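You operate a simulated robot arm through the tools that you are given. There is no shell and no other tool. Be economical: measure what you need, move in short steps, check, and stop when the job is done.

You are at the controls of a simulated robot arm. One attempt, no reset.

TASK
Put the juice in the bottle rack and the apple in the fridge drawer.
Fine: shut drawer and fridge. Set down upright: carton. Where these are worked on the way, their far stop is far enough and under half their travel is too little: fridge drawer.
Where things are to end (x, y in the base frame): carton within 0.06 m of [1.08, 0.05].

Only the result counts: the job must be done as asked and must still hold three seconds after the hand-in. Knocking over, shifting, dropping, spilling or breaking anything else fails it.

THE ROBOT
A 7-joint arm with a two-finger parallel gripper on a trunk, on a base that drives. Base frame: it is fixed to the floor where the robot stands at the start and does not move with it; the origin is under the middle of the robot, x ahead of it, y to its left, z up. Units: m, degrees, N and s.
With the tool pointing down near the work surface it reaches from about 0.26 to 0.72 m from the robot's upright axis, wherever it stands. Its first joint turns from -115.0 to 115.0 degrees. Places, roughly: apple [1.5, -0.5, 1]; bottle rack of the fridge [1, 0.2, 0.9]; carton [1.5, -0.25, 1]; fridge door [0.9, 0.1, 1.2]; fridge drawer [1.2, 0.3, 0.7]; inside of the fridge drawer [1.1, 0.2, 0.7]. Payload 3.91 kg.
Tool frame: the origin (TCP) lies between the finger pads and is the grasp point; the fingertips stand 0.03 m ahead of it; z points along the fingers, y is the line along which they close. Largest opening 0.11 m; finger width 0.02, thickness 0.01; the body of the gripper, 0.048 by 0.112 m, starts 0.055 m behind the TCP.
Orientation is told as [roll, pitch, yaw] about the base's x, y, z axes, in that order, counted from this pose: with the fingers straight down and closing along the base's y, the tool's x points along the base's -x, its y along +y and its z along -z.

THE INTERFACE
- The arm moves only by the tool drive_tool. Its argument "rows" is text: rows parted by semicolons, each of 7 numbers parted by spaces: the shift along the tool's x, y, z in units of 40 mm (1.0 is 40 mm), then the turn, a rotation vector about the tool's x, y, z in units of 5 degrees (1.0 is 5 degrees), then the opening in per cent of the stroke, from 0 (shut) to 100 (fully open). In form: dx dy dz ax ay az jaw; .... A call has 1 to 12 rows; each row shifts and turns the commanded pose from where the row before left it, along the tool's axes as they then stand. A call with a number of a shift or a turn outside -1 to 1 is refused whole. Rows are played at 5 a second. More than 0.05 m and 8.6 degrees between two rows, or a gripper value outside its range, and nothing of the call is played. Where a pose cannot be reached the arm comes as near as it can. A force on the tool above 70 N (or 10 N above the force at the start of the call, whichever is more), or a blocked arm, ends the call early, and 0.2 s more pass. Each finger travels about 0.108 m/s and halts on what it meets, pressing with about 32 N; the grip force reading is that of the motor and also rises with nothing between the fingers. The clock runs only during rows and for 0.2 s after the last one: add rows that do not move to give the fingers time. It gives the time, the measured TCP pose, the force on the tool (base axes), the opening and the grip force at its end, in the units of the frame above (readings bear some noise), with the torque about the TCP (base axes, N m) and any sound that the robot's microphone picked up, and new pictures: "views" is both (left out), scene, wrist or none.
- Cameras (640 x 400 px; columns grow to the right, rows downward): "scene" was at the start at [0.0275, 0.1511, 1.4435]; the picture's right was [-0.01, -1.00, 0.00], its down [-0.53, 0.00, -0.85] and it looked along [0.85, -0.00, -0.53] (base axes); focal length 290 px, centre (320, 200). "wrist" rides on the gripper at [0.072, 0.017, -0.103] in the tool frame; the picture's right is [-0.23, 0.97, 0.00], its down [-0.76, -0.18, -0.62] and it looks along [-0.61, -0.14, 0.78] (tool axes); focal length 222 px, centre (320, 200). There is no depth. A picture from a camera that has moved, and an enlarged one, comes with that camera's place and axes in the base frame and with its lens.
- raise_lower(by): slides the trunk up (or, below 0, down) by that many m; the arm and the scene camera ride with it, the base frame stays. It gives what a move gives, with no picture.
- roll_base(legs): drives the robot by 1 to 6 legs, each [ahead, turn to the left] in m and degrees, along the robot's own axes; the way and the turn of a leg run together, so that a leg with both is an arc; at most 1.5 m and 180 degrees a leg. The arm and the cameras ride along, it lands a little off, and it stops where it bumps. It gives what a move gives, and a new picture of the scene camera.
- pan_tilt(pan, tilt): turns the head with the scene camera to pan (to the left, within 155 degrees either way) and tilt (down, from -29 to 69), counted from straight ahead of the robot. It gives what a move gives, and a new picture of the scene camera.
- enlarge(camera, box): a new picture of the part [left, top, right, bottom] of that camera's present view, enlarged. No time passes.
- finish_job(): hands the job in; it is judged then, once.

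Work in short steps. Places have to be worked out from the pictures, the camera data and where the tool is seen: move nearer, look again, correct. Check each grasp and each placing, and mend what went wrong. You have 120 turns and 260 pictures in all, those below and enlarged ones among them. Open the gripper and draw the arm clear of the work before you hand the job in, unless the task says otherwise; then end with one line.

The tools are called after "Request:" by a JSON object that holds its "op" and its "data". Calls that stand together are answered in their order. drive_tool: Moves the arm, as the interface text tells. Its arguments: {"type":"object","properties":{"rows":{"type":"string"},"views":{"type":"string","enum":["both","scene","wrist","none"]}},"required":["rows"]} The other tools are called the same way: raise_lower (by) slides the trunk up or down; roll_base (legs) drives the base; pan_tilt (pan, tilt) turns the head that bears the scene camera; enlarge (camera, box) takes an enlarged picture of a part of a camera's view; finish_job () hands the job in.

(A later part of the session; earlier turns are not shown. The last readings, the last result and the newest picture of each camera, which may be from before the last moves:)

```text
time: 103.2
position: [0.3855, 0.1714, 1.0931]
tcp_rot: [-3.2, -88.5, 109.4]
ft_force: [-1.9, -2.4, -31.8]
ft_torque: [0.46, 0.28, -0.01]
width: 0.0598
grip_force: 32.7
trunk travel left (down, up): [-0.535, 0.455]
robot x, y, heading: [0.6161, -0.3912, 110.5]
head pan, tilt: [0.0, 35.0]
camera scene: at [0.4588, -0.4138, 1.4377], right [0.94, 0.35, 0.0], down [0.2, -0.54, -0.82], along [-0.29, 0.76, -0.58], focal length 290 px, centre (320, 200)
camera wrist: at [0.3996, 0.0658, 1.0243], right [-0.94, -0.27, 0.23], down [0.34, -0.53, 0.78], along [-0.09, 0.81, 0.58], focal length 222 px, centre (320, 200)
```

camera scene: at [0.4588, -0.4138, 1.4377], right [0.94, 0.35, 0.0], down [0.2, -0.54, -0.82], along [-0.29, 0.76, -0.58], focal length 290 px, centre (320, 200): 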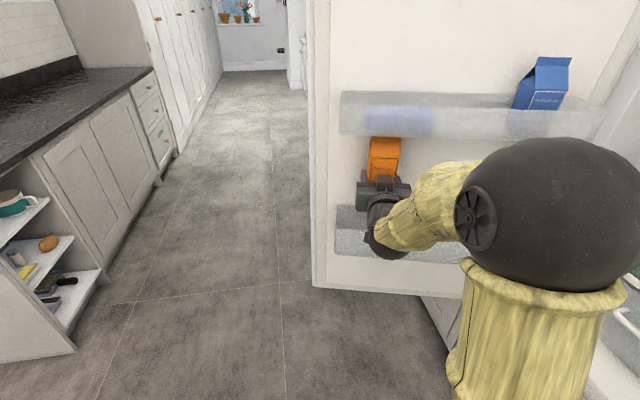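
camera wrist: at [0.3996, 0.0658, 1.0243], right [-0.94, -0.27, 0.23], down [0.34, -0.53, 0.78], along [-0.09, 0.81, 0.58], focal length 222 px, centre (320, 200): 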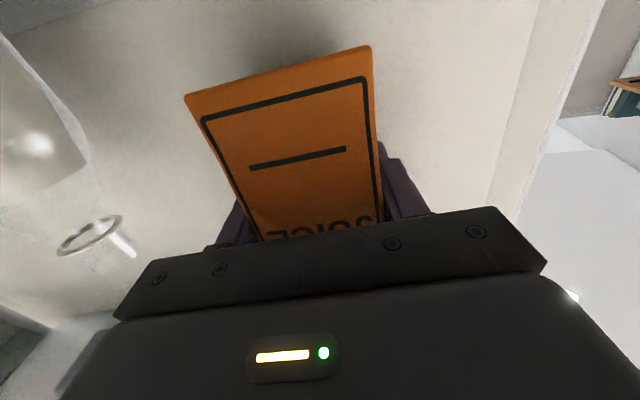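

The top is touching (−32 N). I'll continue up about 50 mm in small rows so that the carton slips down in the fingers.

Request:
{"op": "drive_tool", "data": {"rows": "-0.2 0 0 0 0 0 0;-0.2 0 0 0 0 0 0;-0.2 0 0 0 0 0 0;-0.2 0 0 0 0 0 0;-0.2 0 0 0 0 0 0;-0.2 0 0 0 0 0 0;-0.2 0 0 0 0 0 0", "views": "both"}}

```text
time: 104.8
position: [0.3883, 0.1729, 1.1518]
tcp_rot: [-2.2, -88.7, 108.4]
ft_force: [0.9, -1.3, -31.0]
ft_torque: [0.38, 0.19, -0.04]
width: 0.0598
grip_force: 31.7
trunk travel left (down, up): [-0.535, 0.455]
robot x, y, heading: [0.6175, -0.387, 110.8]
head pan, tilt: [0.0, 35.0]
camera scene: at [0.4594, -0.4138, 1.4384], right [0.94, 0.35, 0.0], down [0.2, -0.54, -0.82], along [-0.29, 0.76, -0.58], focal length 290 px, centre (320, 200)
camera wrist: at [0.4004, 0.067, 1.0826], right [-0.94, -0.27, 0.23], down [0.34, -0.53, 0.78], along [-0.09, 0.8, 0.59], focal length 222 px, centre (320, 200)
```

scene: 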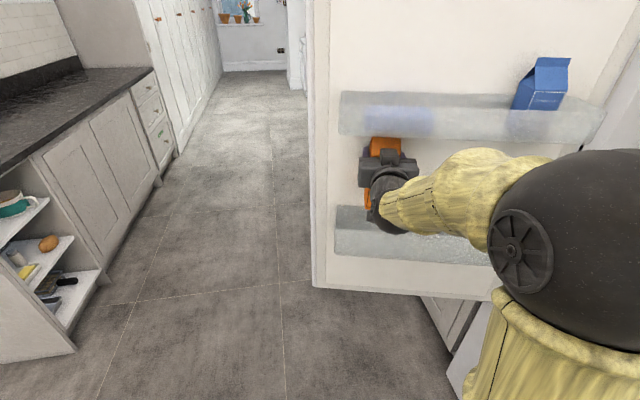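
wrist: 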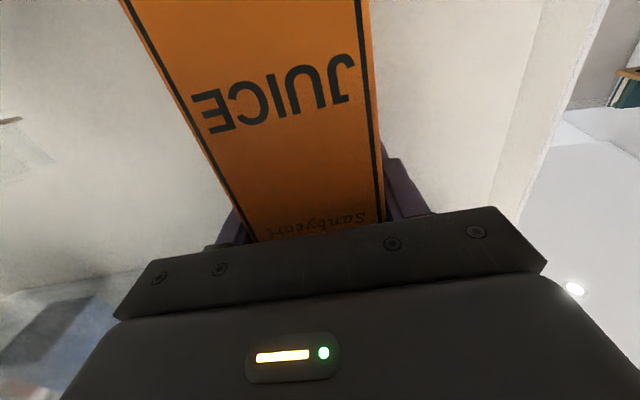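

The carton is back at its original grip height. I'll lower into the trough, slowing near the floor.

Request:
{"op": "drive_tool", "data": {"rows": "0.6 0 0 0 0 0 0;0.6 0 0 0 0 0 0;0.6 0 0 0 0 0 0;0.5 0 0 0 0 0 0;0.25 0 0 0 0 0 0;0 0 0 0 0 0 0", "views": "wrist"}}

```text
time: 106.2
position: [0.3893, 0.1721, 1.0521]
tcp_rot: [-2.0, -89.1, 108.2]
ft_force: [-0.2, -0.5, -5.3]
ft_torque: [0.06, -0.02, -0.03]
width: 0.0599
grip_force: 32.1
trunk travel left (down, up): [-0.535, 0.455]
robot x, y, heading: [0.6161, -0.3917, 110.5]
head pan, tilt: [0.0, 35.0]
camera wrist: at [0.4012, 0.0662, 0.9829], right [-0.94, -0.27, 0.23], down [0.34, -0.54, 0.77], along [-0.09, 0.8, 0.6], focal length 222 px, centre (320, 200)
```

wrist: 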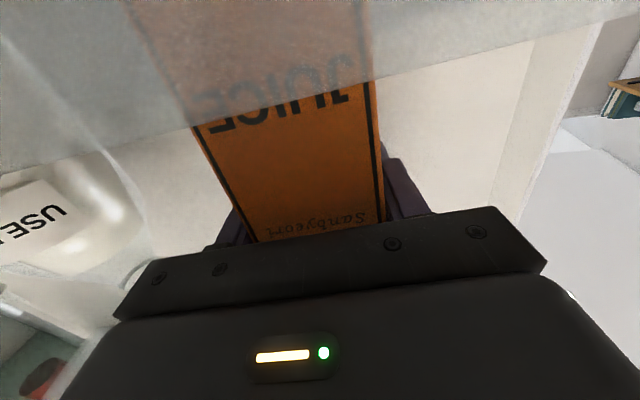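

The carton is now inside the trough with no contact, bottom at about 0.936. I'll lower in finer steps.

Request:
{"op": "drive_tool", "data": {"rows": "0.2 0 0 0 0 0 0;0.2 0 0 0 0 0 0;0.15 0 0 0 0 0 0;0 0 0 0 0 0 0", "views": "none"}}

```text
time: 107.2
position: [0.3871, 0.1695, 1.0303]
tcp_rot: [-1.6, -89.3, 107.9]
ft_force: [0.4, 0.0, -4.7]
ft_torque: [0.05, -0.01, 0.0]
width: 0.06
grip_force: 32.6
trunk travel left (down, up): [-0.535, 0.455]
robot x, y, heading: [0.617, -0.3887, 110.6]
head pan, tilt: [0.0, 35.0]
```

Request:
{"op": "drive_tool", "data": {"rows": "0.12 0 0 0 0 0 0;0.12 0 0 0 0 0 0;0 0 0 0 0 0 0", "views": "both"}}

```text
time: 108.0
position: [0.3886, 0.1689, 1.0256]
tcp_rot: [21.1, -90.0, 85.0]
ft_force: [-2.0, 2.5, 31.3]
ft_torque: [-0.83, -0.29, 0.41]
width: 0.0595
grip_force: 32.2
trunk travel left (down, up): [-0.535, 0.455]
robot x, y, heading: [0.6139, -0.3817, 110.8]
head pan, tilt: [0.0, 35.0]
camera scene: at [0.4613, -0.4189, 1.439], right [0.94, 0.35, 0.0], down [0.2, -0.53, -0.82], along [-0.29, 0.77, -0.57], focal length 290 px, centre (320, 200)
camera wrist: at [0.4015, 0.0643, 0.9555], right [-0.93, -0.27, 0.23], down [0.35, -0.55, 0.76], along [-0.08, 0.79, 0.61], focal length 222 px, centre (320, 200)
```

scene: 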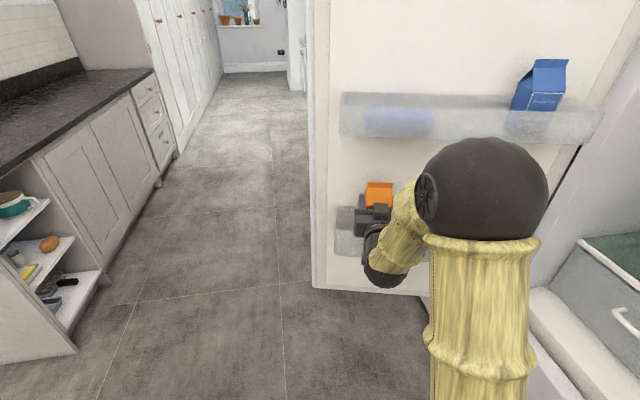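
wrist: 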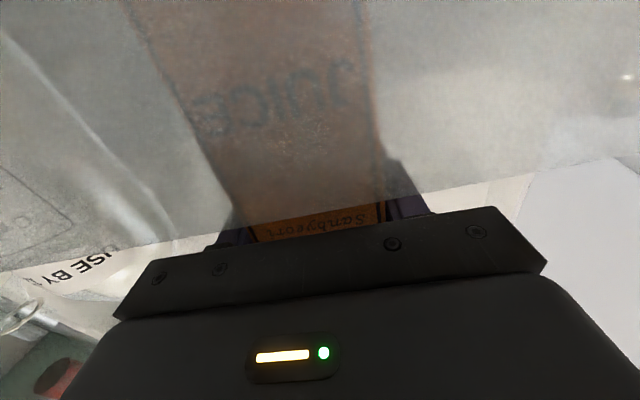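

A 31 N upward force with little torque means the carton stands on the rack floor. I'll ease up 4 mm, open to 75 %, and check before withdrawing.

Request:
{"op": "drive_tool", "data": {"rows": "-0.1 0 0 0 0 0 0;0 0 0 0 0 0 75;0 0 0 0 0 0 75;0 0 0 0 0 0 75", "views": "both"}}

```text
time: 109.0
position: [0.3884, 0.1711, 1.0262]
tcp_rot: [-1.8, -89.1, 108.1]
ft_force: [-0.7, 0.5, 1.1]
ft_torque: [-0.02, 0.04, -0.02]
width: 0.0823
grip_force: 0.2
trunk travel left (down, up): [-0.535, 0.455]
robot x, y, heading: [0.6146, -0.3884, 110.5]
head pan, tilt: [0.0, 35.0]
camera scene: at [0.4603, -0.4163, 1.4384], right [0.94, 0.35, 0.0], down [0.2, -0.54, -0.82], along [-0.29, 0.77, -0.57], focal length 290 px, centre (320, 200)
camera wrist: at [0.4016, 0.0648, 0.9557], right [-0.94, -0.27, 0.23], down [0.34, -0.54, 0.77], along [-0.09, 0.8, 0.6], focal length 222 px, centre (320, 200)
```

scene: 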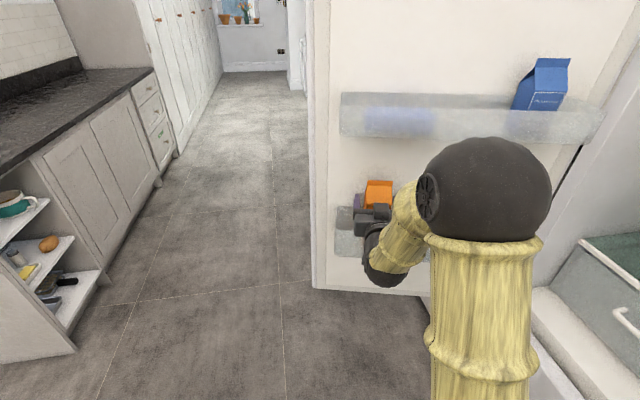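
wrist: 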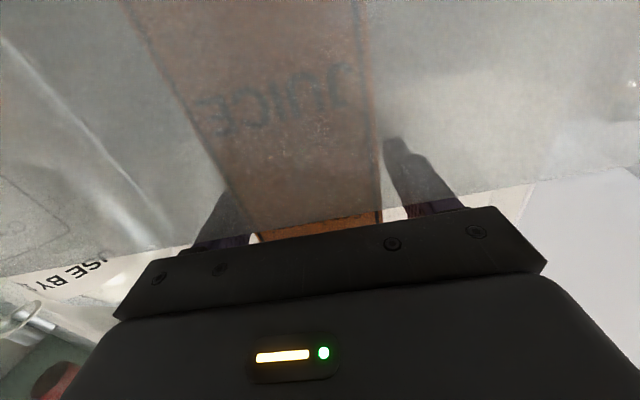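

It stays upright. I'll withdraw straight back, slightly raised.

Request:
{"op": "drive_tool", "data": {"rows": "-0.3 0 0 0 0 0 75;0 0 -0.8 0 0 0 75;0 0 -0.9 0 0 0 75;0 0 -0.9 0 0 0 75;0 0 -0.9 0 0 0 100", "views": "both"}}

```text
time: 110.2
position: [0.3974, 0.0812, 1.0635]
tcp_rot: [-0.6, -89.3, 106.9]
ft_force: [0.0, 0.8, -0.8]
ft_torque: [-0.03, 0.01, 0.01]
width: 0.1099
grip_force: 0.1
out of reach, approached as far as the arm can: row 4, 5
trunk travel left (down, up): [-0.535, 0.455]
robot x, y, heading: [0.6178, -0.3853, 110.6]
head pan, tilt: [0.0, 35.0]
camera scene: at [0.4603, -0.4167, 1.4385], right [0.94, 0.35, 0.0], down [0.2, -0.54, -0.82], along [-0.29, 0.77, -0.57], focal length 290 px, centre (320, 200)
camera wrist: at [0.4098, -0.0245, 0.9935], right [-0.94, -0.27, 0.23], down [0.34, -0.54, 0.77], along [-0.09, 0.8, 0.6], focal length 222 px, centre (320, 200)
```

scene: 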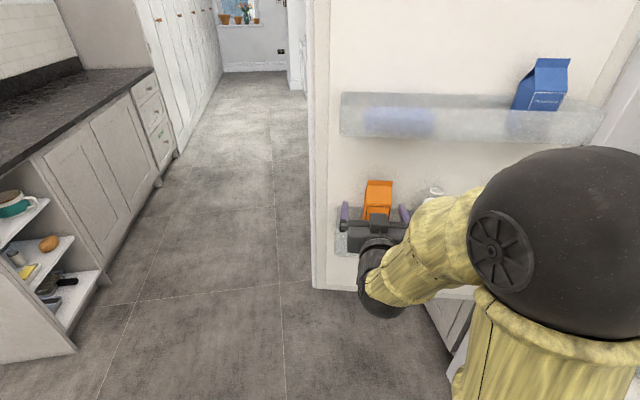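
wrist: 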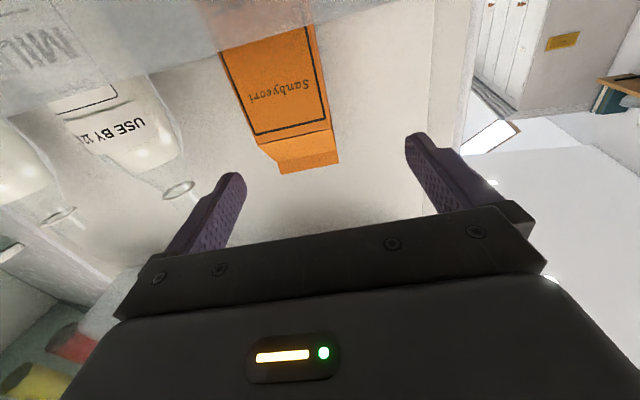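

The juice stands upright in the rack. For the drawer, the handle bar triangulates to about (1.031, 0.165, 0.813), running along the fridge front. I'll back off, swing round to the right, and reverse into place in front of the fridge with heading 30°.

Request:
{"op": "roll_base", "data": {"legs": [[-0.25, 0], [0, -163], [-0.45, 0], [0, 82]]}}

```text
time: 124.5
position: [0.8782, 0.0141, 1.0638]
tcp_rot: [-1.2, -89.1, 24.1]
ft_force: [0.3, 0.3, 1.5]
ft_torque: [-0.02, 0.01, -0.05]
width: 0.1101
grip_force: 0.0
trunk travel left (down, up): [-0.535, 0.455]
robot x, y, heading: [0.4413, -0.256, 27.2]
head pan, tilt: [0.0, 35.0]
camera scene: at [0.391, -0.1101, 1.4385], right [0.46, -0.89, 0.0], down [-0.51, -0.26, -0.82], along [0.73, 0.38, -0.57], focal length 290 px, centre (320, 200)
```

scene: 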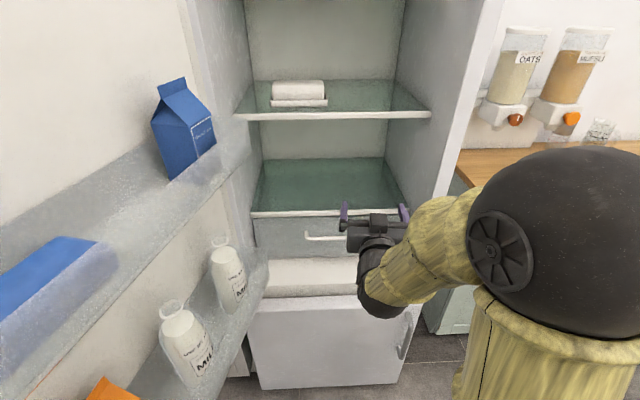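

I'm well placed. I'll trim the heading to 30°, then lower the hand to handle height in front of it.

Request:
{"op": "roll_base", "data": {"legs": [[0, 2.8]]}}

Request:
{"op": "drive_tool", "data": {"rows": "0.9 0.13 0 0 0 0 100;0.9 0.13 0 0 0 0 100;0.9 0.13 0 0 0 0 100;0.9 0.13 0.2 0 0 0 100;0.9 0.13 0.2 0 0 0 100;0.9 0.13 0.2 0 0 0 100;0.9 0.13 0.2 0 0 0 100;0 0 0 0 0 0 100", "views": "scene"}}

```text
time: 125.3
position: [0.8644, 0.036, 1.0645]
tcp_rot: [-0.9, -89.1, 26.6]
ft_force: [0.1, 0.0, 0.6]
ft_torque: [0.01, 0.01, 0.02]
width: 0.1101
grip_force: 0.0
trunk travel left (down, up): [-0.535, 0.455]
robot x, y, heading: [0.4399, -0.2573, 30.1]
head pan, tilt: [0.0, 35.0]
camera scene: at [0.3838, -0.1125, 1.4385], right [0.5, -0.86, 0.0], down [-0.5, -0.29, -0.82], along [0.71, 0.41, -0.57], focal length 290 px, centre (320, 200)
```

scene: 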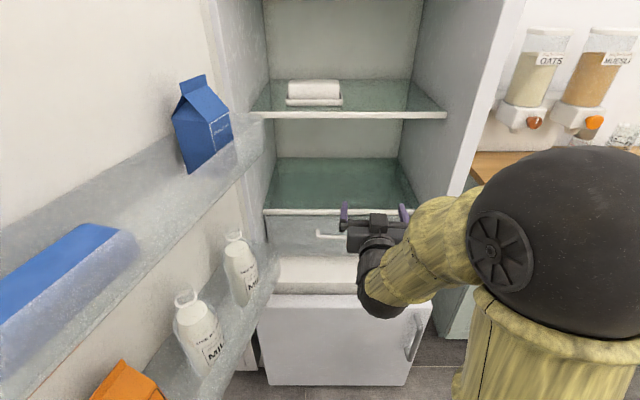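

```text
time: 127.1
position: [0.889, 0.0961, 0.8147]
tcp_rot: [-1.0, -89.1, 26.5]
ft_force: [0.0, -0.5, 1.5]
ft_torque: [0.01, -0.02, 0.02]
width: 0.1102
grip_force: 0.0
out of reach, approached as far as the arm can: row 1, 2, 3
trunk travel left (down, up): [-0.535, 0.455]
robot x, y, heading: [0.4391, -0.2599, 30.5]
head pan, tilt: [0.0, 35.0]
camera scene: at [0.3841, -0.1122, 1.4385], right [0.5, -0.86, 0.0], down [-0.5, -0.29, -0.82], along [0.71, 0.41, -0.57], focal length 290 px, centre (320, 200)
```

scene: 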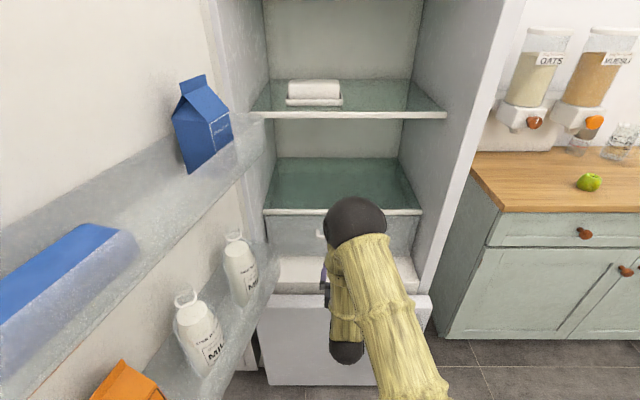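

The hand is at handle height. Now I roll it 90° about its pointing axis so the fingers close vertically.

Request:
{"op": "drive_tool", "data": {"rows": "0 0 0 0 0 1 100;0 0 0 0 0 1 100;0 0 0 0 0 1 100;0 0 0 0 0 1 100;0 0 0 0 0 1 100;0 0 0 0 0 1 100;0 0 0 0 0 1 100;0 0 0 0 0 1 100;0 0 0 0 0 1 100", "views": "none"}}

Request:
{"op": "drive_tool", "data": {"rows": "0 0 0 0 0 1 100;0 0 0 0 0 1 100;0 0 0 0 0 1 100;0 0 0 0 0 1 100;0 0 0 0 0 1 100;0 0 0 0 0 1 100;0 0 0 0 0 1 100;0 0 0 0 0 1 100;0 0 0 0 0 1 100", "views": "both"}}

```text
time: 129.1
position: [0.8897, 0.0965, 0.8162]
tcp_rot: [89.0, -44.9, -63.5]
ft_force: [0.2, 0.0, 0.6]
ft_torque: [0.0, 0.0, -0.01]
width: 0.1099
grip_force: 0.0
trunk travel left (down, up): [-0.535, 0.455]
robot x, y, heading: [0.437, -0.2541, 30.4]
head pan, tilt: [0.0, 35.0]
```

```text
time: 131.1
position: [0.8916, 0.0958, 0.8162]
tcp_rot: [89.2, 0.0, -64.5]
ft_force: [-0.7, 0.6, 0.8]
ft_torque: [0.01, -0.03, 0.02]
width: 0.11
grip_force: 0.1
trunk travel left (down, up): [-0.535, 0.455]
robot x, y, heading: [0.4396, -0.254, 30.2]
head pan, tilt: [0.0, 35.0]
camera scene: at [0.3838, -0.1125, 1.4385], right [0.5, -0.86, 0.0], down [-0.5, -0.29, -0.82], along [0.71, 0.41, -0.57], focal length 290 px, centre (320, 200)
camera wrist: at [0.7661, 0.1163, 0.8352], right [0.11, -0.2, 0.97], down [-0.23, -0.96, -0.17], along [0.97, -0.21, -0.15], focal length 222 px, centre (320, 200)
```

scene: 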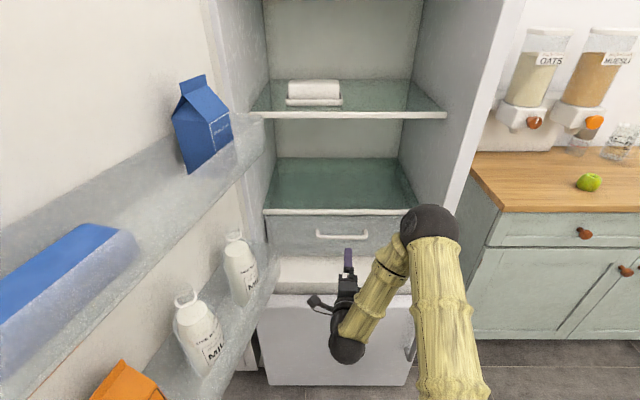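
wrist: 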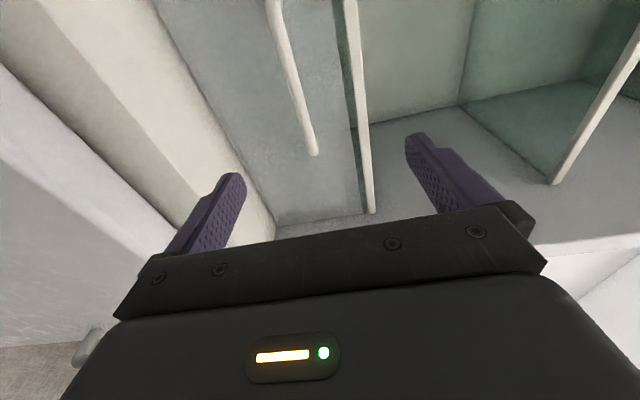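

The fingers point at the bar's centre, with the bar slightly low. I'll part-close to 55 % to clear the shelf edge, trim yaw and height, and advance 0.14 m.

Request:
{"op": "drive_tool", "data": {"rows": "0 -0.2 0 0 0.9 0 55;0 0 0 0 0 0 55;0 0 0.9 0 0 0 55;0 0 0.9 0 0 0 55;0 0 0.9 0 0 0 55;0 0 0.8 0 0 0 55;0 0 0 0 0 0 55", "views": "both"}}

```text
time: 132.7
position: [1.0123, 0.1665, 0.8054]
tcp_rot: [89.2, 0.0, -59.9]
ft_force: [0.5, 0.0, 0.0]
ft_torque: [-0.02, -0.02, -0.01]
width: 0.0603
grip_force: 0.1
trunk travel left (down, up): [-0.535, 0.455]
robot x, y, heading: [0.4366, -0.2542, 30.0]
head pan, tilt: [0.0, 35.0]
camera scene: at [0.384, -0.1124, 1.4385], right [0.5, -0.86, 0.0], down [-0.5, -0.29, -0.82], along [0.71, 0.41, -0.57], focal length 290 px, centre (320, 200)
camera wrist: at [0.8867, 0.1759, 0.8237], right [0.13, -0.19, 0.97], down [-0.16, -0.97, -0.17], along [0.98, -0.13, -0.15], focal length 222 px, centre (320, 200)
```

scene: 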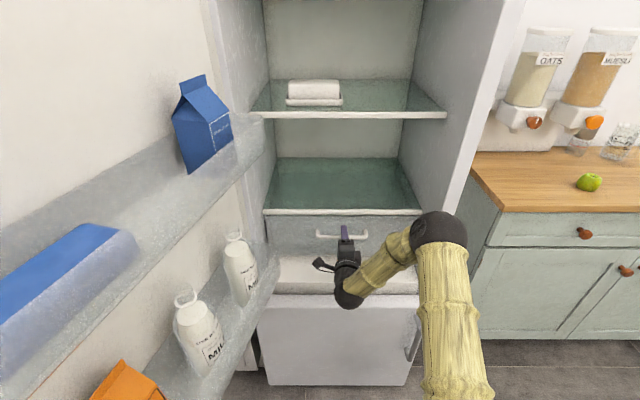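
wrist: 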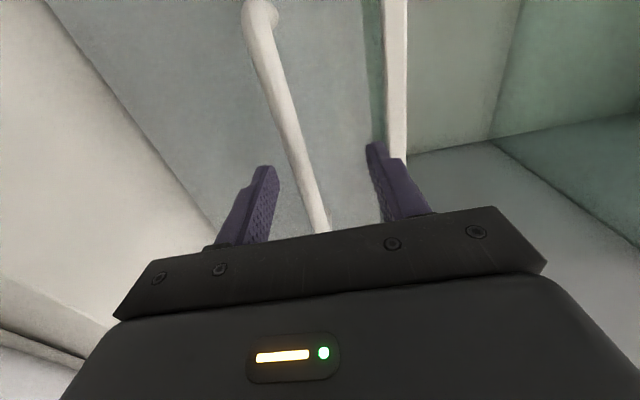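

The bar runs between the fingers, so I close.

Request:
{"op": "drive_tool", "data": {"rows": "0 0 0 0 0 0 0;0 0 0 0 0 0 0;0 0 0 0 0 0 0", "views": "wrist"}}

```text
time: 133.5
position: [1.0122, 0.1649, 0.7906]
tcp_rot: [87.6, 0.0, -59.7]
ft_force: [-11.9, -11.7, -52.0]
ft_torque: [-1.14, 1.22, -0.23]
width: 0.0119
grip_force: 45.3
trunk travel left (down, up): [-0.535, 0.455]
robot x, y, heading: [0.4432, -0.2576, 30.5]
head pan, tilt: [0.0, 35.0]
camera wrist: at [0.886, 0.1753, 0.8142], right [0.15, -0.17, 0.97], down [-0.16, -0.98, -0.15], along [0.98, -0.13, -0.18], focal length 222 px, centre (320, 200)
```

wrist: 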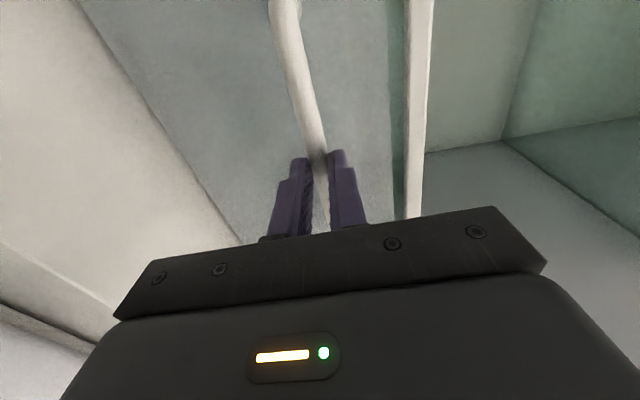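

Gripped (12 mm bar). The bar sits about 15 mm lower than commanded, so I lower the command to relax the force, then start pulling.

Request:
{"op": "drive_tool", "data": {"rows": "0 -0.2 0 0 0 0 0;0 -0.2 0 0 0 0 0;0 0 -0.5 0 0 0 0;0 0 -0.6 0 0 0 0;0 0 -0.8 0 0 0 0", "views": "scene"}}

```text
time: 134.7
position: [0.9473, 0.1271, 0.7899]
tcp_rot: [89.4, 0.1, -59.8]
ft_force: [-0.2, -0.1, -0.2]
ft_torque: [-0.02, 0.0, -0.01]
width: 0.0001
grip_force: 37.6
trunk travel left (down, up): [-0.535, 0.455]
robot x, y, heading: [0.437, -0.2592, 30.2]
head pan, tilt: [0.0, 35.0]
camera scene: at [0.3838, -0.1125, 1.4385], right [0.5, -0.86, 0.0], down [-0.5, -0.29, -0.82], along [0.71, 0.41, -0.57], focal length 290 px, centre (320, 200)
```

scene: 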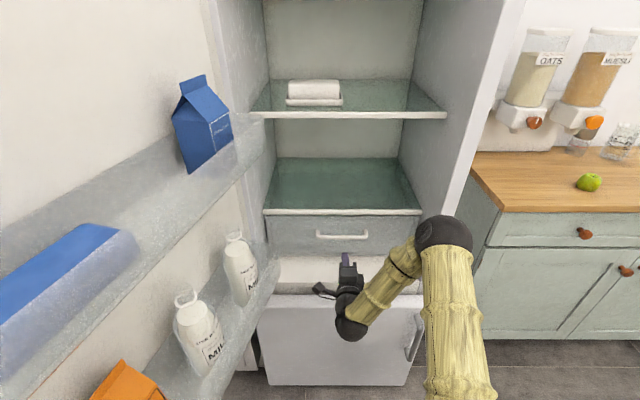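

The fingers slipped off because only the tips held the bar. It sits about 25 mm deeper, so I reopen and go in 0.105 m from here.

Request:
{"op": "drive_tool", "data": {"rows": "0 0 0 0 0 0 55;0 0 0 0 0 0 55;0 0 0.9 0 0 0 55;0 0 0.9 0 0 0 55;0 0 0.8 0 0 0 55;0 0 0 0 0 0 55;0 0 0 0 0 0 0;0 0 0 0 0 0 0;0 0 0 0 0 0 0", "views": "wrist"}}

```text
time: 136.7
position: [1.0388, 0.1817, 0.7892]
tcp_rot: [89.5, 0.1, -59.9]
ft_force: [1.2, 1.5, 12.8]
ft_torque: [-0.05, -0.07, 0.01]
width: 0.0139
grip_force: 45.2
trunk travel left (down, up): [-0.535, 0.455]
robot x, y, heading: [0.4383, -0.2589, 30.0]
head pan, tilt: [0.0, 35.0]
camera wrist: at [0.9126, 0.1914, 0.8091], right [0.12, -0.19, 0.97], down [-0.16, -0.97, -0.17], along [0.98, -0.13, -0.15], focal length 222 px, centre (320, 200)
```

wrist: 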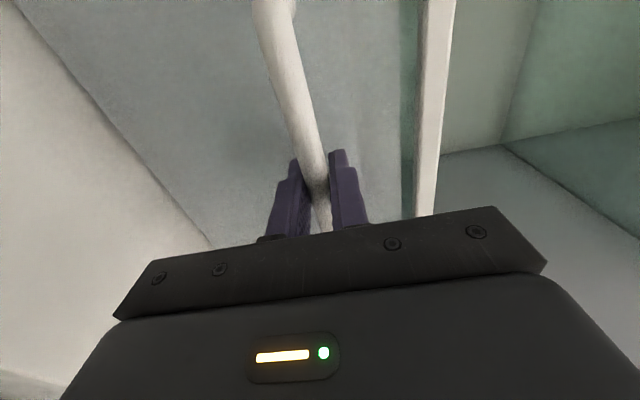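

That is a firmer grip (13.9 mm). I'll pull with the arm.

Request:
{"op": "drive_tool", "data": {"rows": "0 0 -0.5 0 0 0 0;0 0 -0.7 0 0 0 0;0 0 -0.8 0 0 0 0;0 0 -0.8 0 0 0 0", "views": "scene"}}

```text
time: 137.7
position: [0.9379, 0.123, 0.7897]
tcp_rot: [89.2, 0.1, -60.0]
ft_force: [2.3, -7.2, 7.5]
ft_torque: [-0.06, 0.03, 0.07]
width: 0.0138
grip_force: 45.0
trunk travel left (down, up): [-0.535, 0.455]
robot x, y, heading: [0.4381, -0.2533, 30.2]
head pan, tilt: [0.0, 35.0]
camera scene: at [0.3838, -0.1138, 1.4386], right [0.5, -0.86, 0.0], down [-0.5, -0.29, -0.82], along [0.71, 0.41, -0.57], focal length 290 px, centre (320, 200)
```

scene: 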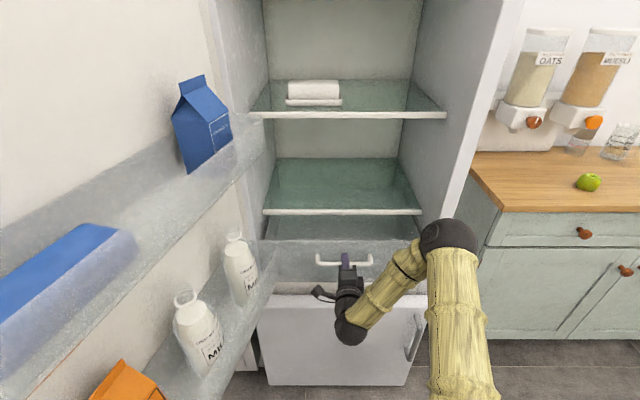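

The drawer is coming out. I'll pull further with the arm, watching the left side near the door rack.

Request:
{"op": "drive_tool", "data": {"rows": "0 0 -0.8 0 0 0 0;0 0 -0.8 0 0 0 0;0 0 -0.8 0 0 0 0;0 0 -0.8 0 0 0 0", "views": "scene"}}

```text
time: 138.7
position: [0.8281, 0.0631, 0.793]
tcp_rot: [89.1, 0.2, -59.8]
ft_force: [0.9, 0.7, -0.5]
ft_torque: [0.01, 0.01, -0.04]
width: 0.0
grip_force: 37.6
trunk travel left (down, up): [-0.535, 0.455]
robot x, y, heading: [0.4406, -0.2613, 30.4]
head pan, tilt: [0.0, 35.0]
camera scene: at [0.3848, -0.1112, 1.4386], right [0.5, -0.86, 0.0], down [-0.5, -0.29, -0.82], along [0.71, 0.41, -0.57], focal length 290 px, centre (320, 200)
```

scene: 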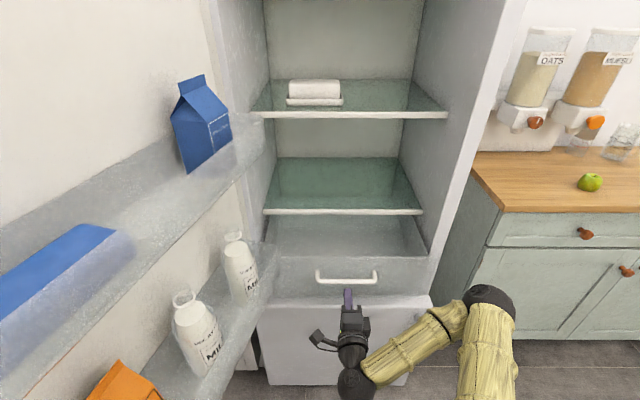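

The grip slipped again with the handle at b≈+0.04, about 0.18 m out. It is either at the stop or caught on something. I'll enlarge the view to check the drawer's left side.

Request:
{"op": "enlarge", "data": {"camera": "scene", "box": [220, 180, 460, 330]}}

```text
2.67 times, centred on (340, 255) of scene
camera zoom: at [0.3848, -0.1112, 1.4386], right [0.5, -0.86, 0.0], down [-0.5, -0.29, -0.82], along [0.71, 0.41, -0.57], focal length 774 px, centre (267, 53)
```

zoom: 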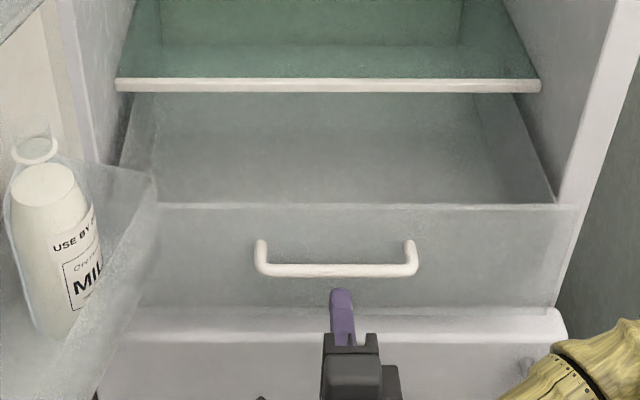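

The drawer's top (z≈0.84) passes below the rack (≥0.90), so nothing is caught. I'll regrip with the bar deeper between the fingers and pull again to test for the stop.

Request:
{"op": "drive_tool", "data": {"rows": "0 0 0 0 0 0 50;0 0 0 0 0 0 50;0 0 0.8 0 0 0 50;0 0 0.8 0 0 0 50;0 0 0.5 0 0 0 50;0 0 0 0 0 0 50;0 0 0 0 0 0 0;0 0 0 0 0 0 0;0 0 0 0 0 0 0", "views": "wrist"}}

```text
time: 140.7
position: [0.9011, 0.1023, 0.7898]
tcp_rot: [89.1, 0.0, -59.9]
ft_force: [-0.4, -0.2, -8.7]
ft_torque: [-0.03, -0.02, 0.24]
width: 0.0132
grip_force: 44.5
trunk travel left (down, up): [-0.535, 0.455]
robot x, y, heading: [0.4373, -0.2553, 30.3]
head pan, tilt: [0.0, 35.0]
camera wrist: at [0.7744, 0.1136, 0.8098], right [0.13, -0.19, 0.97], down [-0.16, -0.97, -0.17], along [0.98, -0.13, -0.15], focal length 222 px, centre (320, 200)
```

wrist: 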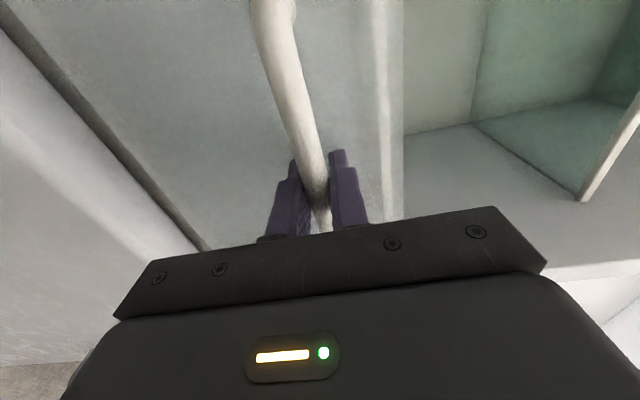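

Request:
{"op": "drive_tool", "data": {"rows": "0 0 -0.3 0 0 0 0;0 0 -0.3 0 0 0 0;0 0 0 0 0 0 0", "views": "scene"}}

```text
time: 141.5
position: [0.8817, 0.0918, 0.7888]
tcp_rot: [89.2, 0.1, -59.9]
ft_force: [28.3, 23.2, -5.8]
ft_torque: [-0.02, 0.0, -0.18]
width: 0.0137
grip_force: 44.9
trunk travel left (down, up): [-0.535, 0.455]
robot x, y, heading: [0.4387, -0.2576, 30.1]
head pan, tilt: [0.0, 35.0]
camera scene: at [0.3876, -0.1096, 1.4383], right [0.5, -0.86, 0.0], down [-0.5, -0.29, -0.82], along [0.71, 0.41, -0.58], focal length 290 px, centre (320, 200)
```

scene: 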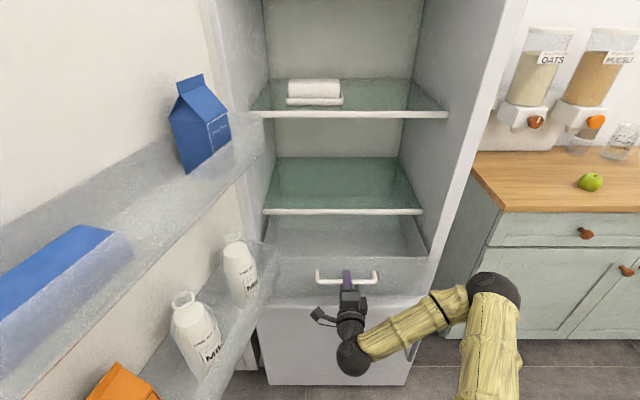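

A 37 N pull gives no more movement, so the drawer is at its stop. I'll ease, open and withdraw.

Request:
{"op": "drive_tool", "data": {"rows": "0 0 0.4 0 0 0 0;0 0 0 0 0 0 50;0 0 0 0 0 0 50;0 0 0 0 0 0 50;0 0 -0.8 0 0 0 50;0 0 -0.8 0 0 0 50;0 0 -0.6 0 0 0 50", "views": "scene"}}

```text
time: 143.1
position: [0.8173, 0.0555, 0.7895]
tcp_rot: [89.3, -0.1, -59.9]
ft_force: [0.3, 0.0, -0.2]
ft_torque: [0.01, 0.02, 0.0]
width: 0.0552
grip_force: 0.0
out of reach, approached as far as the arm can: row 7
trunk travel left (down, up): [-0.535, 0.455]
robot x, y, heading: [0.4361, -0.2567, 30.3]
head pan, tilt: [0.0, 35.0]
camera scene: at [0.3835, -0.112, 1.4385], right [0.5, -0.86, 0.0], down [-0.5, -0.29, -0.82], along [0.71, 0.41, -0.57], focal length 290 px, centre (320, 200)
```

scene: 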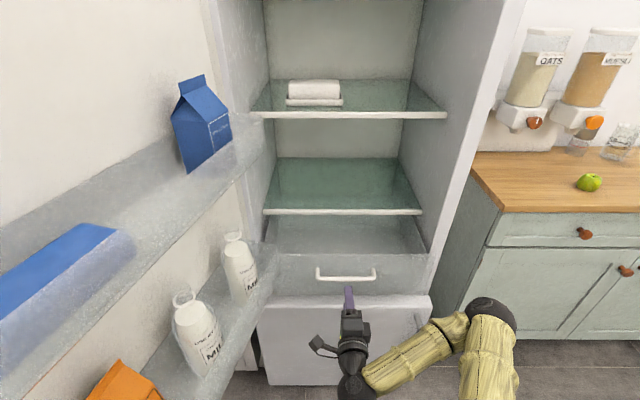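

The drawer is open about 0.18 m. I'll raise the hand, then turn it to point straight down (closing across the fridge width) for the apple.

Request:
{"op": "drive_tool", "data": {"rows": "0 1 0 0 0 0 100;0 1 0 0 0 0 100;0 1 0 0 0 0 100;0 1 0 0 0 0 100;0 1 0 0 0 0 100;0 1 0 0 0 0 100;0 1 0 0 0 0 100;0 1 0 0 0 0 100;0 0 0 0.92 0.92 -0.92 100;0 0 0 0.92 0.92 -0.92 100;0 0 0 0.92 0.92 -0.92 100;0 0 0 0.92 0.92 -0.92 100", "views": "none"}}

Request:
{"op": "drive_tool", "data": {"rows": "0 0 0 0.92 0.92 -0.92 100;0 0 0 0.92 0.92 -0.92 100;0 0 0 0.92 0.92 -0.92 100;0 0 0 0.92 0.92 -0.92 100;0 0 0 0.92 0.92 -0.92 100;0 0 0 0.92 0.92 -0.92 100;0 0 0 0.92 0.92 -0.92 100;0 0 0 0.92 0.92 -0.92 100;0 0 0 0.92 0.92 -0.92 100;0 0 0 0.92 0.92 -0.92 100;0 0 0 0.92 0.92 -0.92 100", "views": "scene"}}

```text
time: 145.7
position: [0.8535, 0.0938, 1.0939]
tcp_rot: [67.8, -14.4, -38.1]
ft_force: [0.0, 0.0, 0.3]
ft_torque: [-0.01, 0.02, 0.01]
width: 0.1099
grip_force: 0.0
out of reach, approached as far as the arm can: row 1, 2, 3, 4
trunk travel left (down, up): [-0.535, 0.455]
robot x, y, heading: [0.4404, -0.2555, 30.2]
head pan, tilt: [0.0, 35.0]
```

```text
time: 148.1
position: [0.853, 0.0938, 1.0951]
tcp_rot: [0.3, 0.7, 29.9]
ft_force: [0.1, 0.3, -0.1]
ft_torque: [-0.01, 0.01, -0.05]
width: 0.1097
grip_force: 0.2
trunk travel left (down, up): [-0.535, 0.455]
robot x, y, heading: [0.44, -0.2531, 30.2]
head pan, tilt: [0.0, 35.0]
camera scene: at [0.3839, -0.1123, 1.4384], right [0.5, -0.86, 0.0], down [-0.5, -0.29, -0.82], along [0.71, 0.41, -0.57], focal length 290 px, centre (320, 200)
```

scene: 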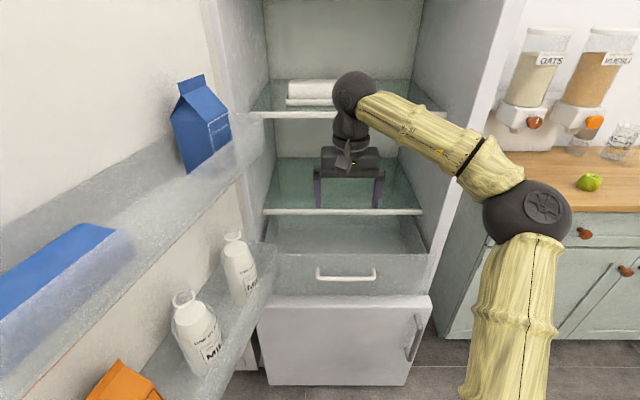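

The tool points straight down. I'll tuck it back 0.1 m, then drive to the counter for the apple.

Request:
{"op": "drive_tool", "data": {"rows": "0.9 0 0 0 0 0 100;0.9 0 0 0 0 0 100;0.9 0 0 0 0 0 100", "views": "none"}}

Request:
{"op": "roll_base", "data": {"legs": [[0, -70.5], [0.636, 0], [0, 70.5]]}}

```text
time: 148.9
position: [0.7587, 0.0411, 1.0948]
tcp_rot: [0.2, 0.5, 29.7]
ft_force: [-0.1, -0.2, -0.4]
ft_torque: [-0.04, -0.01, 0.04]
width: 0.1099
grip_force: 0.1
trunk travel left (down, up): [-0.535, 0.455]
robot x, y, heading: [0.4385, -0.2575, 30.0]
head pan, tilt: [0.0, 35.0]
```

```text
time: 158.6
position: [1.2443, -0.3576, 1.095]
tcp_rot: [0.3, 0.5, 31.0]
ft_force: [0.6, 0.4, 0.0]
ft_torque: [0.02, 0.01, -0.03]
width: 0.1101
grip_force: 0.0
trunk travel left (down, up): [-0.535, 0.455]
robot x, y, heading: [0.9301, -0.6629, 31.4]
head pan, tilt: [0.0, 35.0]
camera scene: at [0.8719, -0.5194, 1.4385], right [0.52, -0.85, 0.0], down [-0.49, -0.3, -0.82], along [0.7, 0.43, -0.57], focal length 290 px, centre (320, 200)
```

scene: 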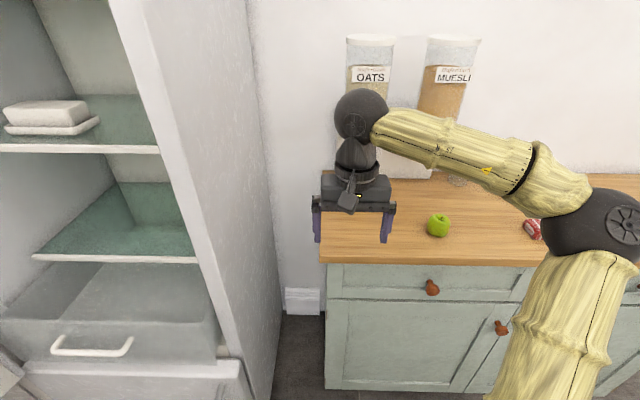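

The apple's centre is about (1.547, -0.475, 0.94). I'll move above it.

Request:
{"op": "drive_tool", "data": {"rows": "-0.71 -0.91 0 0 0 0 100;-0.71 -0.91 0 0 0 0 100;-0.71 -0.91 0 0 0 0 100;-0.71 -0.91 0 0 0 0 100;-0.71 -0.91 0 0 0 0 100;-0.71 -0.91 0 0 0 0 100;-0.71 -0.91 0 0 0 0 100;0 0 0 0 0 0 100", "views": "both"}}

```text
time: 160.4
position: [1.546, -0.4751, 1.0922]
tcp_rot: [0.4, 0.6, 31.0]
ft_force: [0.9, 0.5, -0.6]
ft_torque: [0.01, 0.01, 0.0]
width: 0.11
grip_force: 0.1
trunk travel left (down, up): [-0.535, 0.455]
robot x, y, heading: [0.93, -0.6619, 31.4]
head pan, tilt: [0.0, 35.0]
camera scene: at [0.8722, -0.5194, 1.4385], right [0.52, -0.85, 0.0], down [-0.49, -0.3, -0.82], along [0.7, 0.43, -0.57], focal length 290 px, centre (320, 200)
camera wrist: at [1.4761, -0.4971, 1.197], right [-0.31, 0.95, 0.0], down [0.75, 0.24, 0.61], along [0.58, 0.19, -0.79], focal length 222 px, centre (320, 200)
```

scene: 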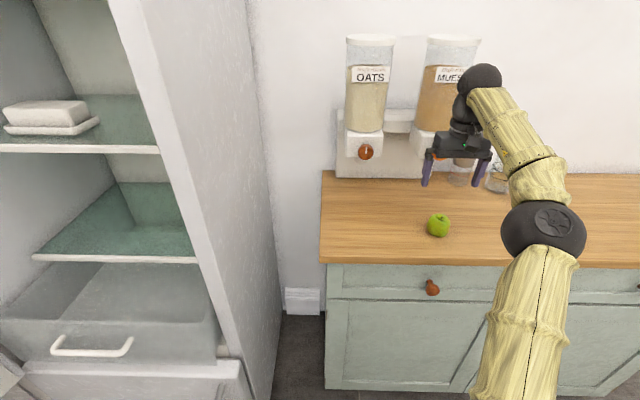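
wrist: 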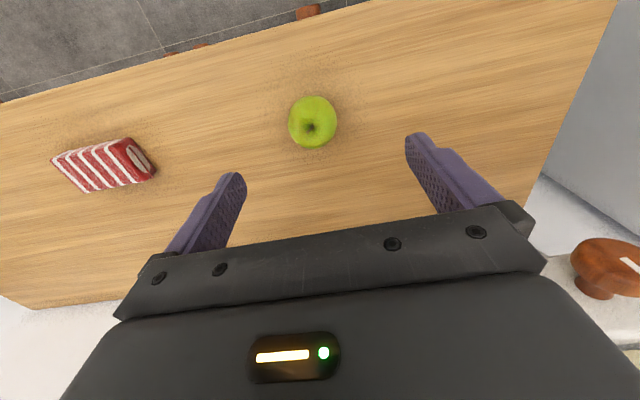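

The wrist view puts the apple at (1.557, -0.478). I'll trim and descend to z≈0.945.

Request:
{"op": "drive_tool", "data": {"rows": "-0.22 -0.17 0.5 0 0 0 100;0 0 0.9 0 0 0 100;0 0 0.9 0 0 0 100;0 0 0.9 0 0 0 100;0 0 0.45 0 0 0 100;0 0 0 0 0 0 100", "views": "both"}}

```text
time: 161.8
position: [1.5566, -0.4766, 0.9448]
tcp_rot: [0.3, 0.6, 31.1]
ft_force: [0.2, -1.5, -0.1]
ft_torque: [0.0, 0.02, 0.03]
width: 0.11
grip_force: 0.0
trunk travel left (down, up): [-0.535, 0.455]
robot x, y, heading: [0.9292, -0.6619, 31.3]
head pan, tilt: [0.0, 35.0]
camera scene: at [0.872, -0.5195, 1.4385], right [0.52, -0.85, 0.0], down [-0.49, -0.3, -0.82], along [0.7, 0.43, -0.57], focal length 290 px, centre (320, 200)
camera wrist: at [1.4861, -0.4991, 1.05], right [-0.31, 0.95, 0.0], down [0.75, 0.24, 0.62], along [0.58, 0.19, -0.79], focal length 222 px, centre (320, 200)
```

scene: 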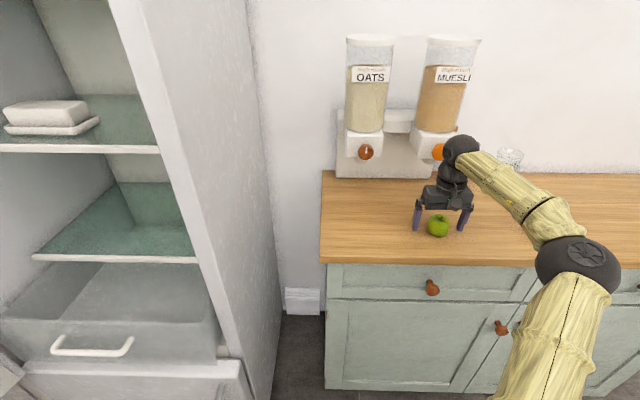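
wrist: 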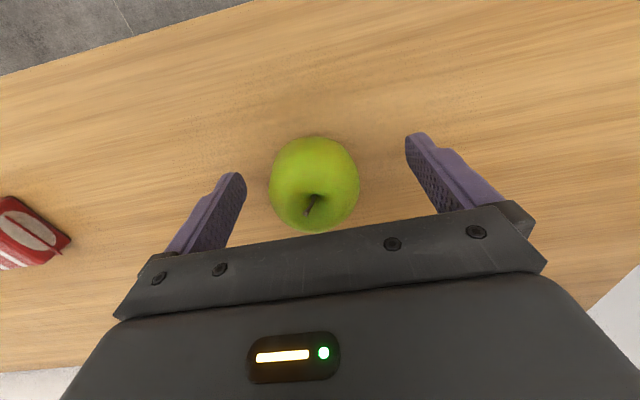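

The apple is centred between the fingers, so I close and lift.

Request:
{"op": "drive_tool", "data": {"rows": "0 0 0 0 0 0 0;0 0 0 0 0 0 0;0 0 0 0 0 0 0;0 0 -0.5 0 0 0 0;0 0 -1 0 0 0 0;0 0 -1 0 0 0 0;0 0 -1 0 0 0 0;0 0 -1 0 0 0 0", "views": "both"}}

```text
time: 163.6
position: [1.5375, -0.4759, 1.1112]
tcp_rot: [0.3, 0.4, 30.9]
ft_force: [-1.4, -0.5, -1.6]
ft_torque: [-0.03, 0.01, 0.01]
width: 0.058
grip_force: 31.9
out of reach, approached as far as the arm can: row 8
trunk travel left (down, up): [-0.535, 0.455]
robot x, y, heading: [0.93, -0.6607, 31.5]
head pan, tilt: [0.0, 35.0]
camera scene: at [0.8715, -0.5193, 1.4385], right [0.52, -0.85, 0.0], down [-0.49, -0.3, -0.82], along [0.7, 0.43, -0.57], focal length 290 px, centre (320, 200)
camera wrist: at [1.4686, -0.4984, 1.2162], right [-0.31, 0.95, 0.0], down [0.75, 0.24, 0.62], along [0.59, 0.19, -0.79], focal length 222 px, centre (320, 200)
```

scene: 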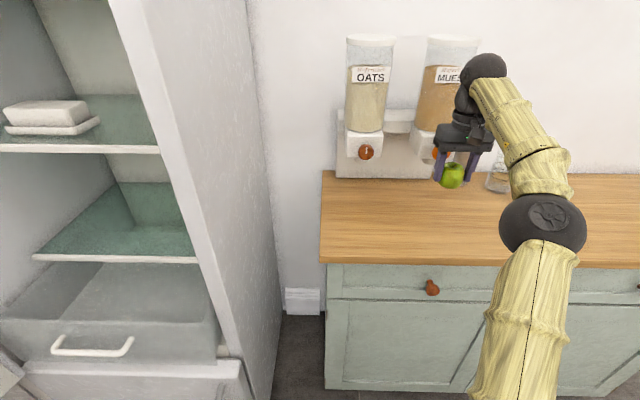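
wrist: 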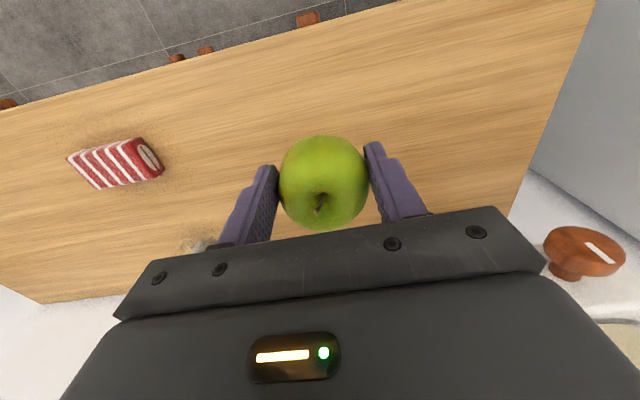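

The apple is held. I'll tuck the arm in again before driving back the same way.

Request:
{"op": "drive_tool", "data": {"rows": "0.71 0.91 0 0 0 0 0;0.71 0.91 0 0 0 0 0;0.71 0.91 0 0 0 0 0;0.71 0.91 0 0 0 0 0;0.71 0.91 0 0 0 0 0;0.71 0.91 0 0 0 0 0;0.71 0.91 0 0 0 0 0", "views": "none"}}

Request:
{"op": "roll_base", "data": {"legs": [[0, -71.5], [-0.63, 0], [0, 70]]}}

```text
time: 165.2
position: [1.2372, -0.3615, 1.1128]
tcp_rot: [0.4, 0.5, 31.1]
ft_force: [-0.2, 0.3, -1.4]
ft_torque: [-0.01, 0.04, -0.02]
width: 0.0573
grip_force: 32.1
trunk travel left (down, up): [-0.535, 0.455]
robot x, y, heading: [0.9328, -0.6616, 31.5]
head pan, tilt: [0.0, 35.0]
```

```text
time: 174.9
position: [0.7773, 0.0402, 1.1131]
tcp_rot: [0.3, 0.5, 28.4]
ft_force: [0.1, -0.5, -0.1]
ft_torque: [-0.01, 0.01, 0.01]
width: 0.057
grip_force: 32.4
trunk travel left (down, up): [-0.535, 0.455]
robot x, y, heading: [0.4611, -0.2491, 28.7]
head pan, tilt: [0.0, 35.0]
camera scene: at [0.4052, -0.1024, 1.4385], right [0.48, -0.88, 0.0], down [-0.5, -0.28, -0.82], along [0.72, 0.4, -0.57], focal length 290 px, centre (320, 200)
```

scene: 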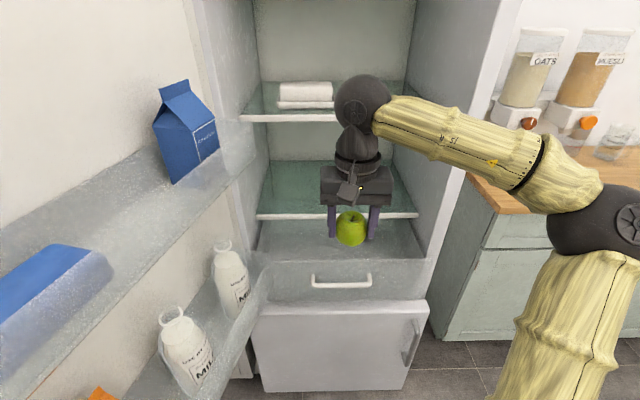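

The robot is back at the fridge, and the open drawer spans b≈0 to −0.17. I'll roll 6 cm closer and move the apple over the opening's centre.

Request:
{"op": "roll_base", "data": {"legs": [[0.06, 1.3]]}}

Request:
{"op": "drive_tool", "data": {"rows": "-0.96 0 0 0 0 0 0;-0.96 0 0 0 0 0 0;-0.96 0 0 0 0 0 0;-0.96 0 0 0 0 0 0;-0.8 0 0 0 0 0 0;0 0 0 0 0 0 0", "views": "both"}}

```text
time: 175.8
position: [0.8258, 0.0773, 1.1136]
tcp_rot: [0.3, 0.5, 29.6]
ft_force: [0.0, -0.3, -1.1]
ft_torque: [-0.02, 0.04, -0.02]
width: 0.057
grip_force: 32.0
trunk travel left (down, up): [-0.535, 0.455]
robot x, y, heading: [0.5106, -0.2167, 30.0]
head pan, tilt: [0.0, 35.0]
camera scene: at [0.4551, -0.0734, 1.4384], right [0.5, -0.86, 0.0], down [-0.5, -0.29, -0.82], along [0.71, 0.41, -0.57], focal length 290 px, centre (320, 200)
```

scene: 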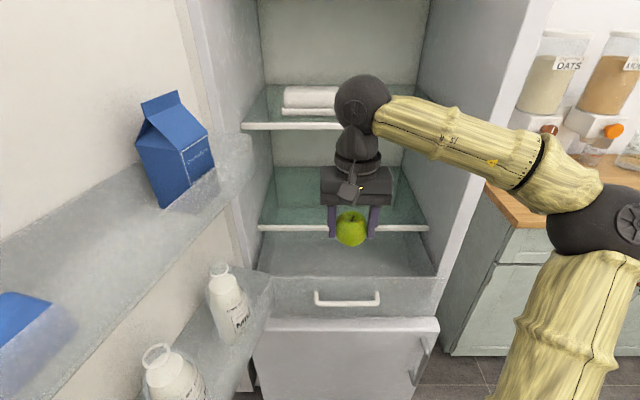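

```text
time: 177.2
position: [0.9873, 0.1678, 1.1094]
tcp_rot: [0.3, 0.5, 29.5]
ft_force: [0.3, 1.3, -0.2]
ft_torque: [-0.01, 0.01, -0.02]
width: 0.0569
grip_force: 31.9
trunk travel left (down, up): [-0.535, 0.455]
robot x, y, heading: [0.5085, -0.2163, 30.2]
head pan, tilt: [0.0, 35.0]
camera scene: at [0.4546, -0.0737, 1.4385], right [0.5, -0.87, 0.0], down [-0.5, -0.29, -0.82], along [0.71, 0.41, -0.57], focal length 290 px, centre (320, 200)
camera wrist: at [0.9166, 0.1458, 1.2149], right [-0.28, 0.96, 0.0], down [0.76, 0.22, 0.61], along [0.59, 0.18, -0.79], focal length 222 px, centre (320, 200)
```

scene: 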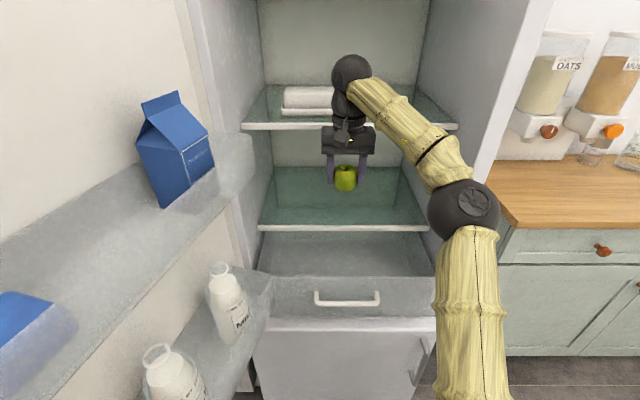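
wrist: 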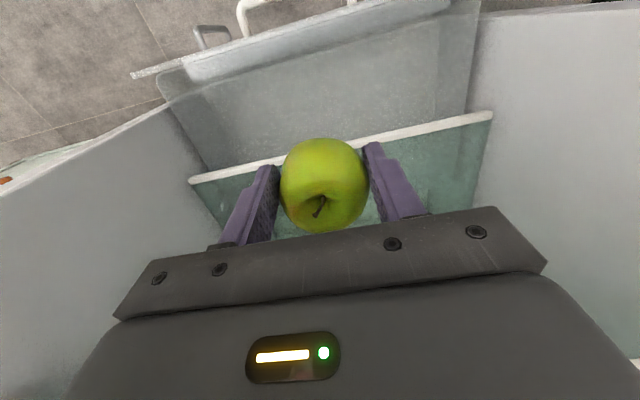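

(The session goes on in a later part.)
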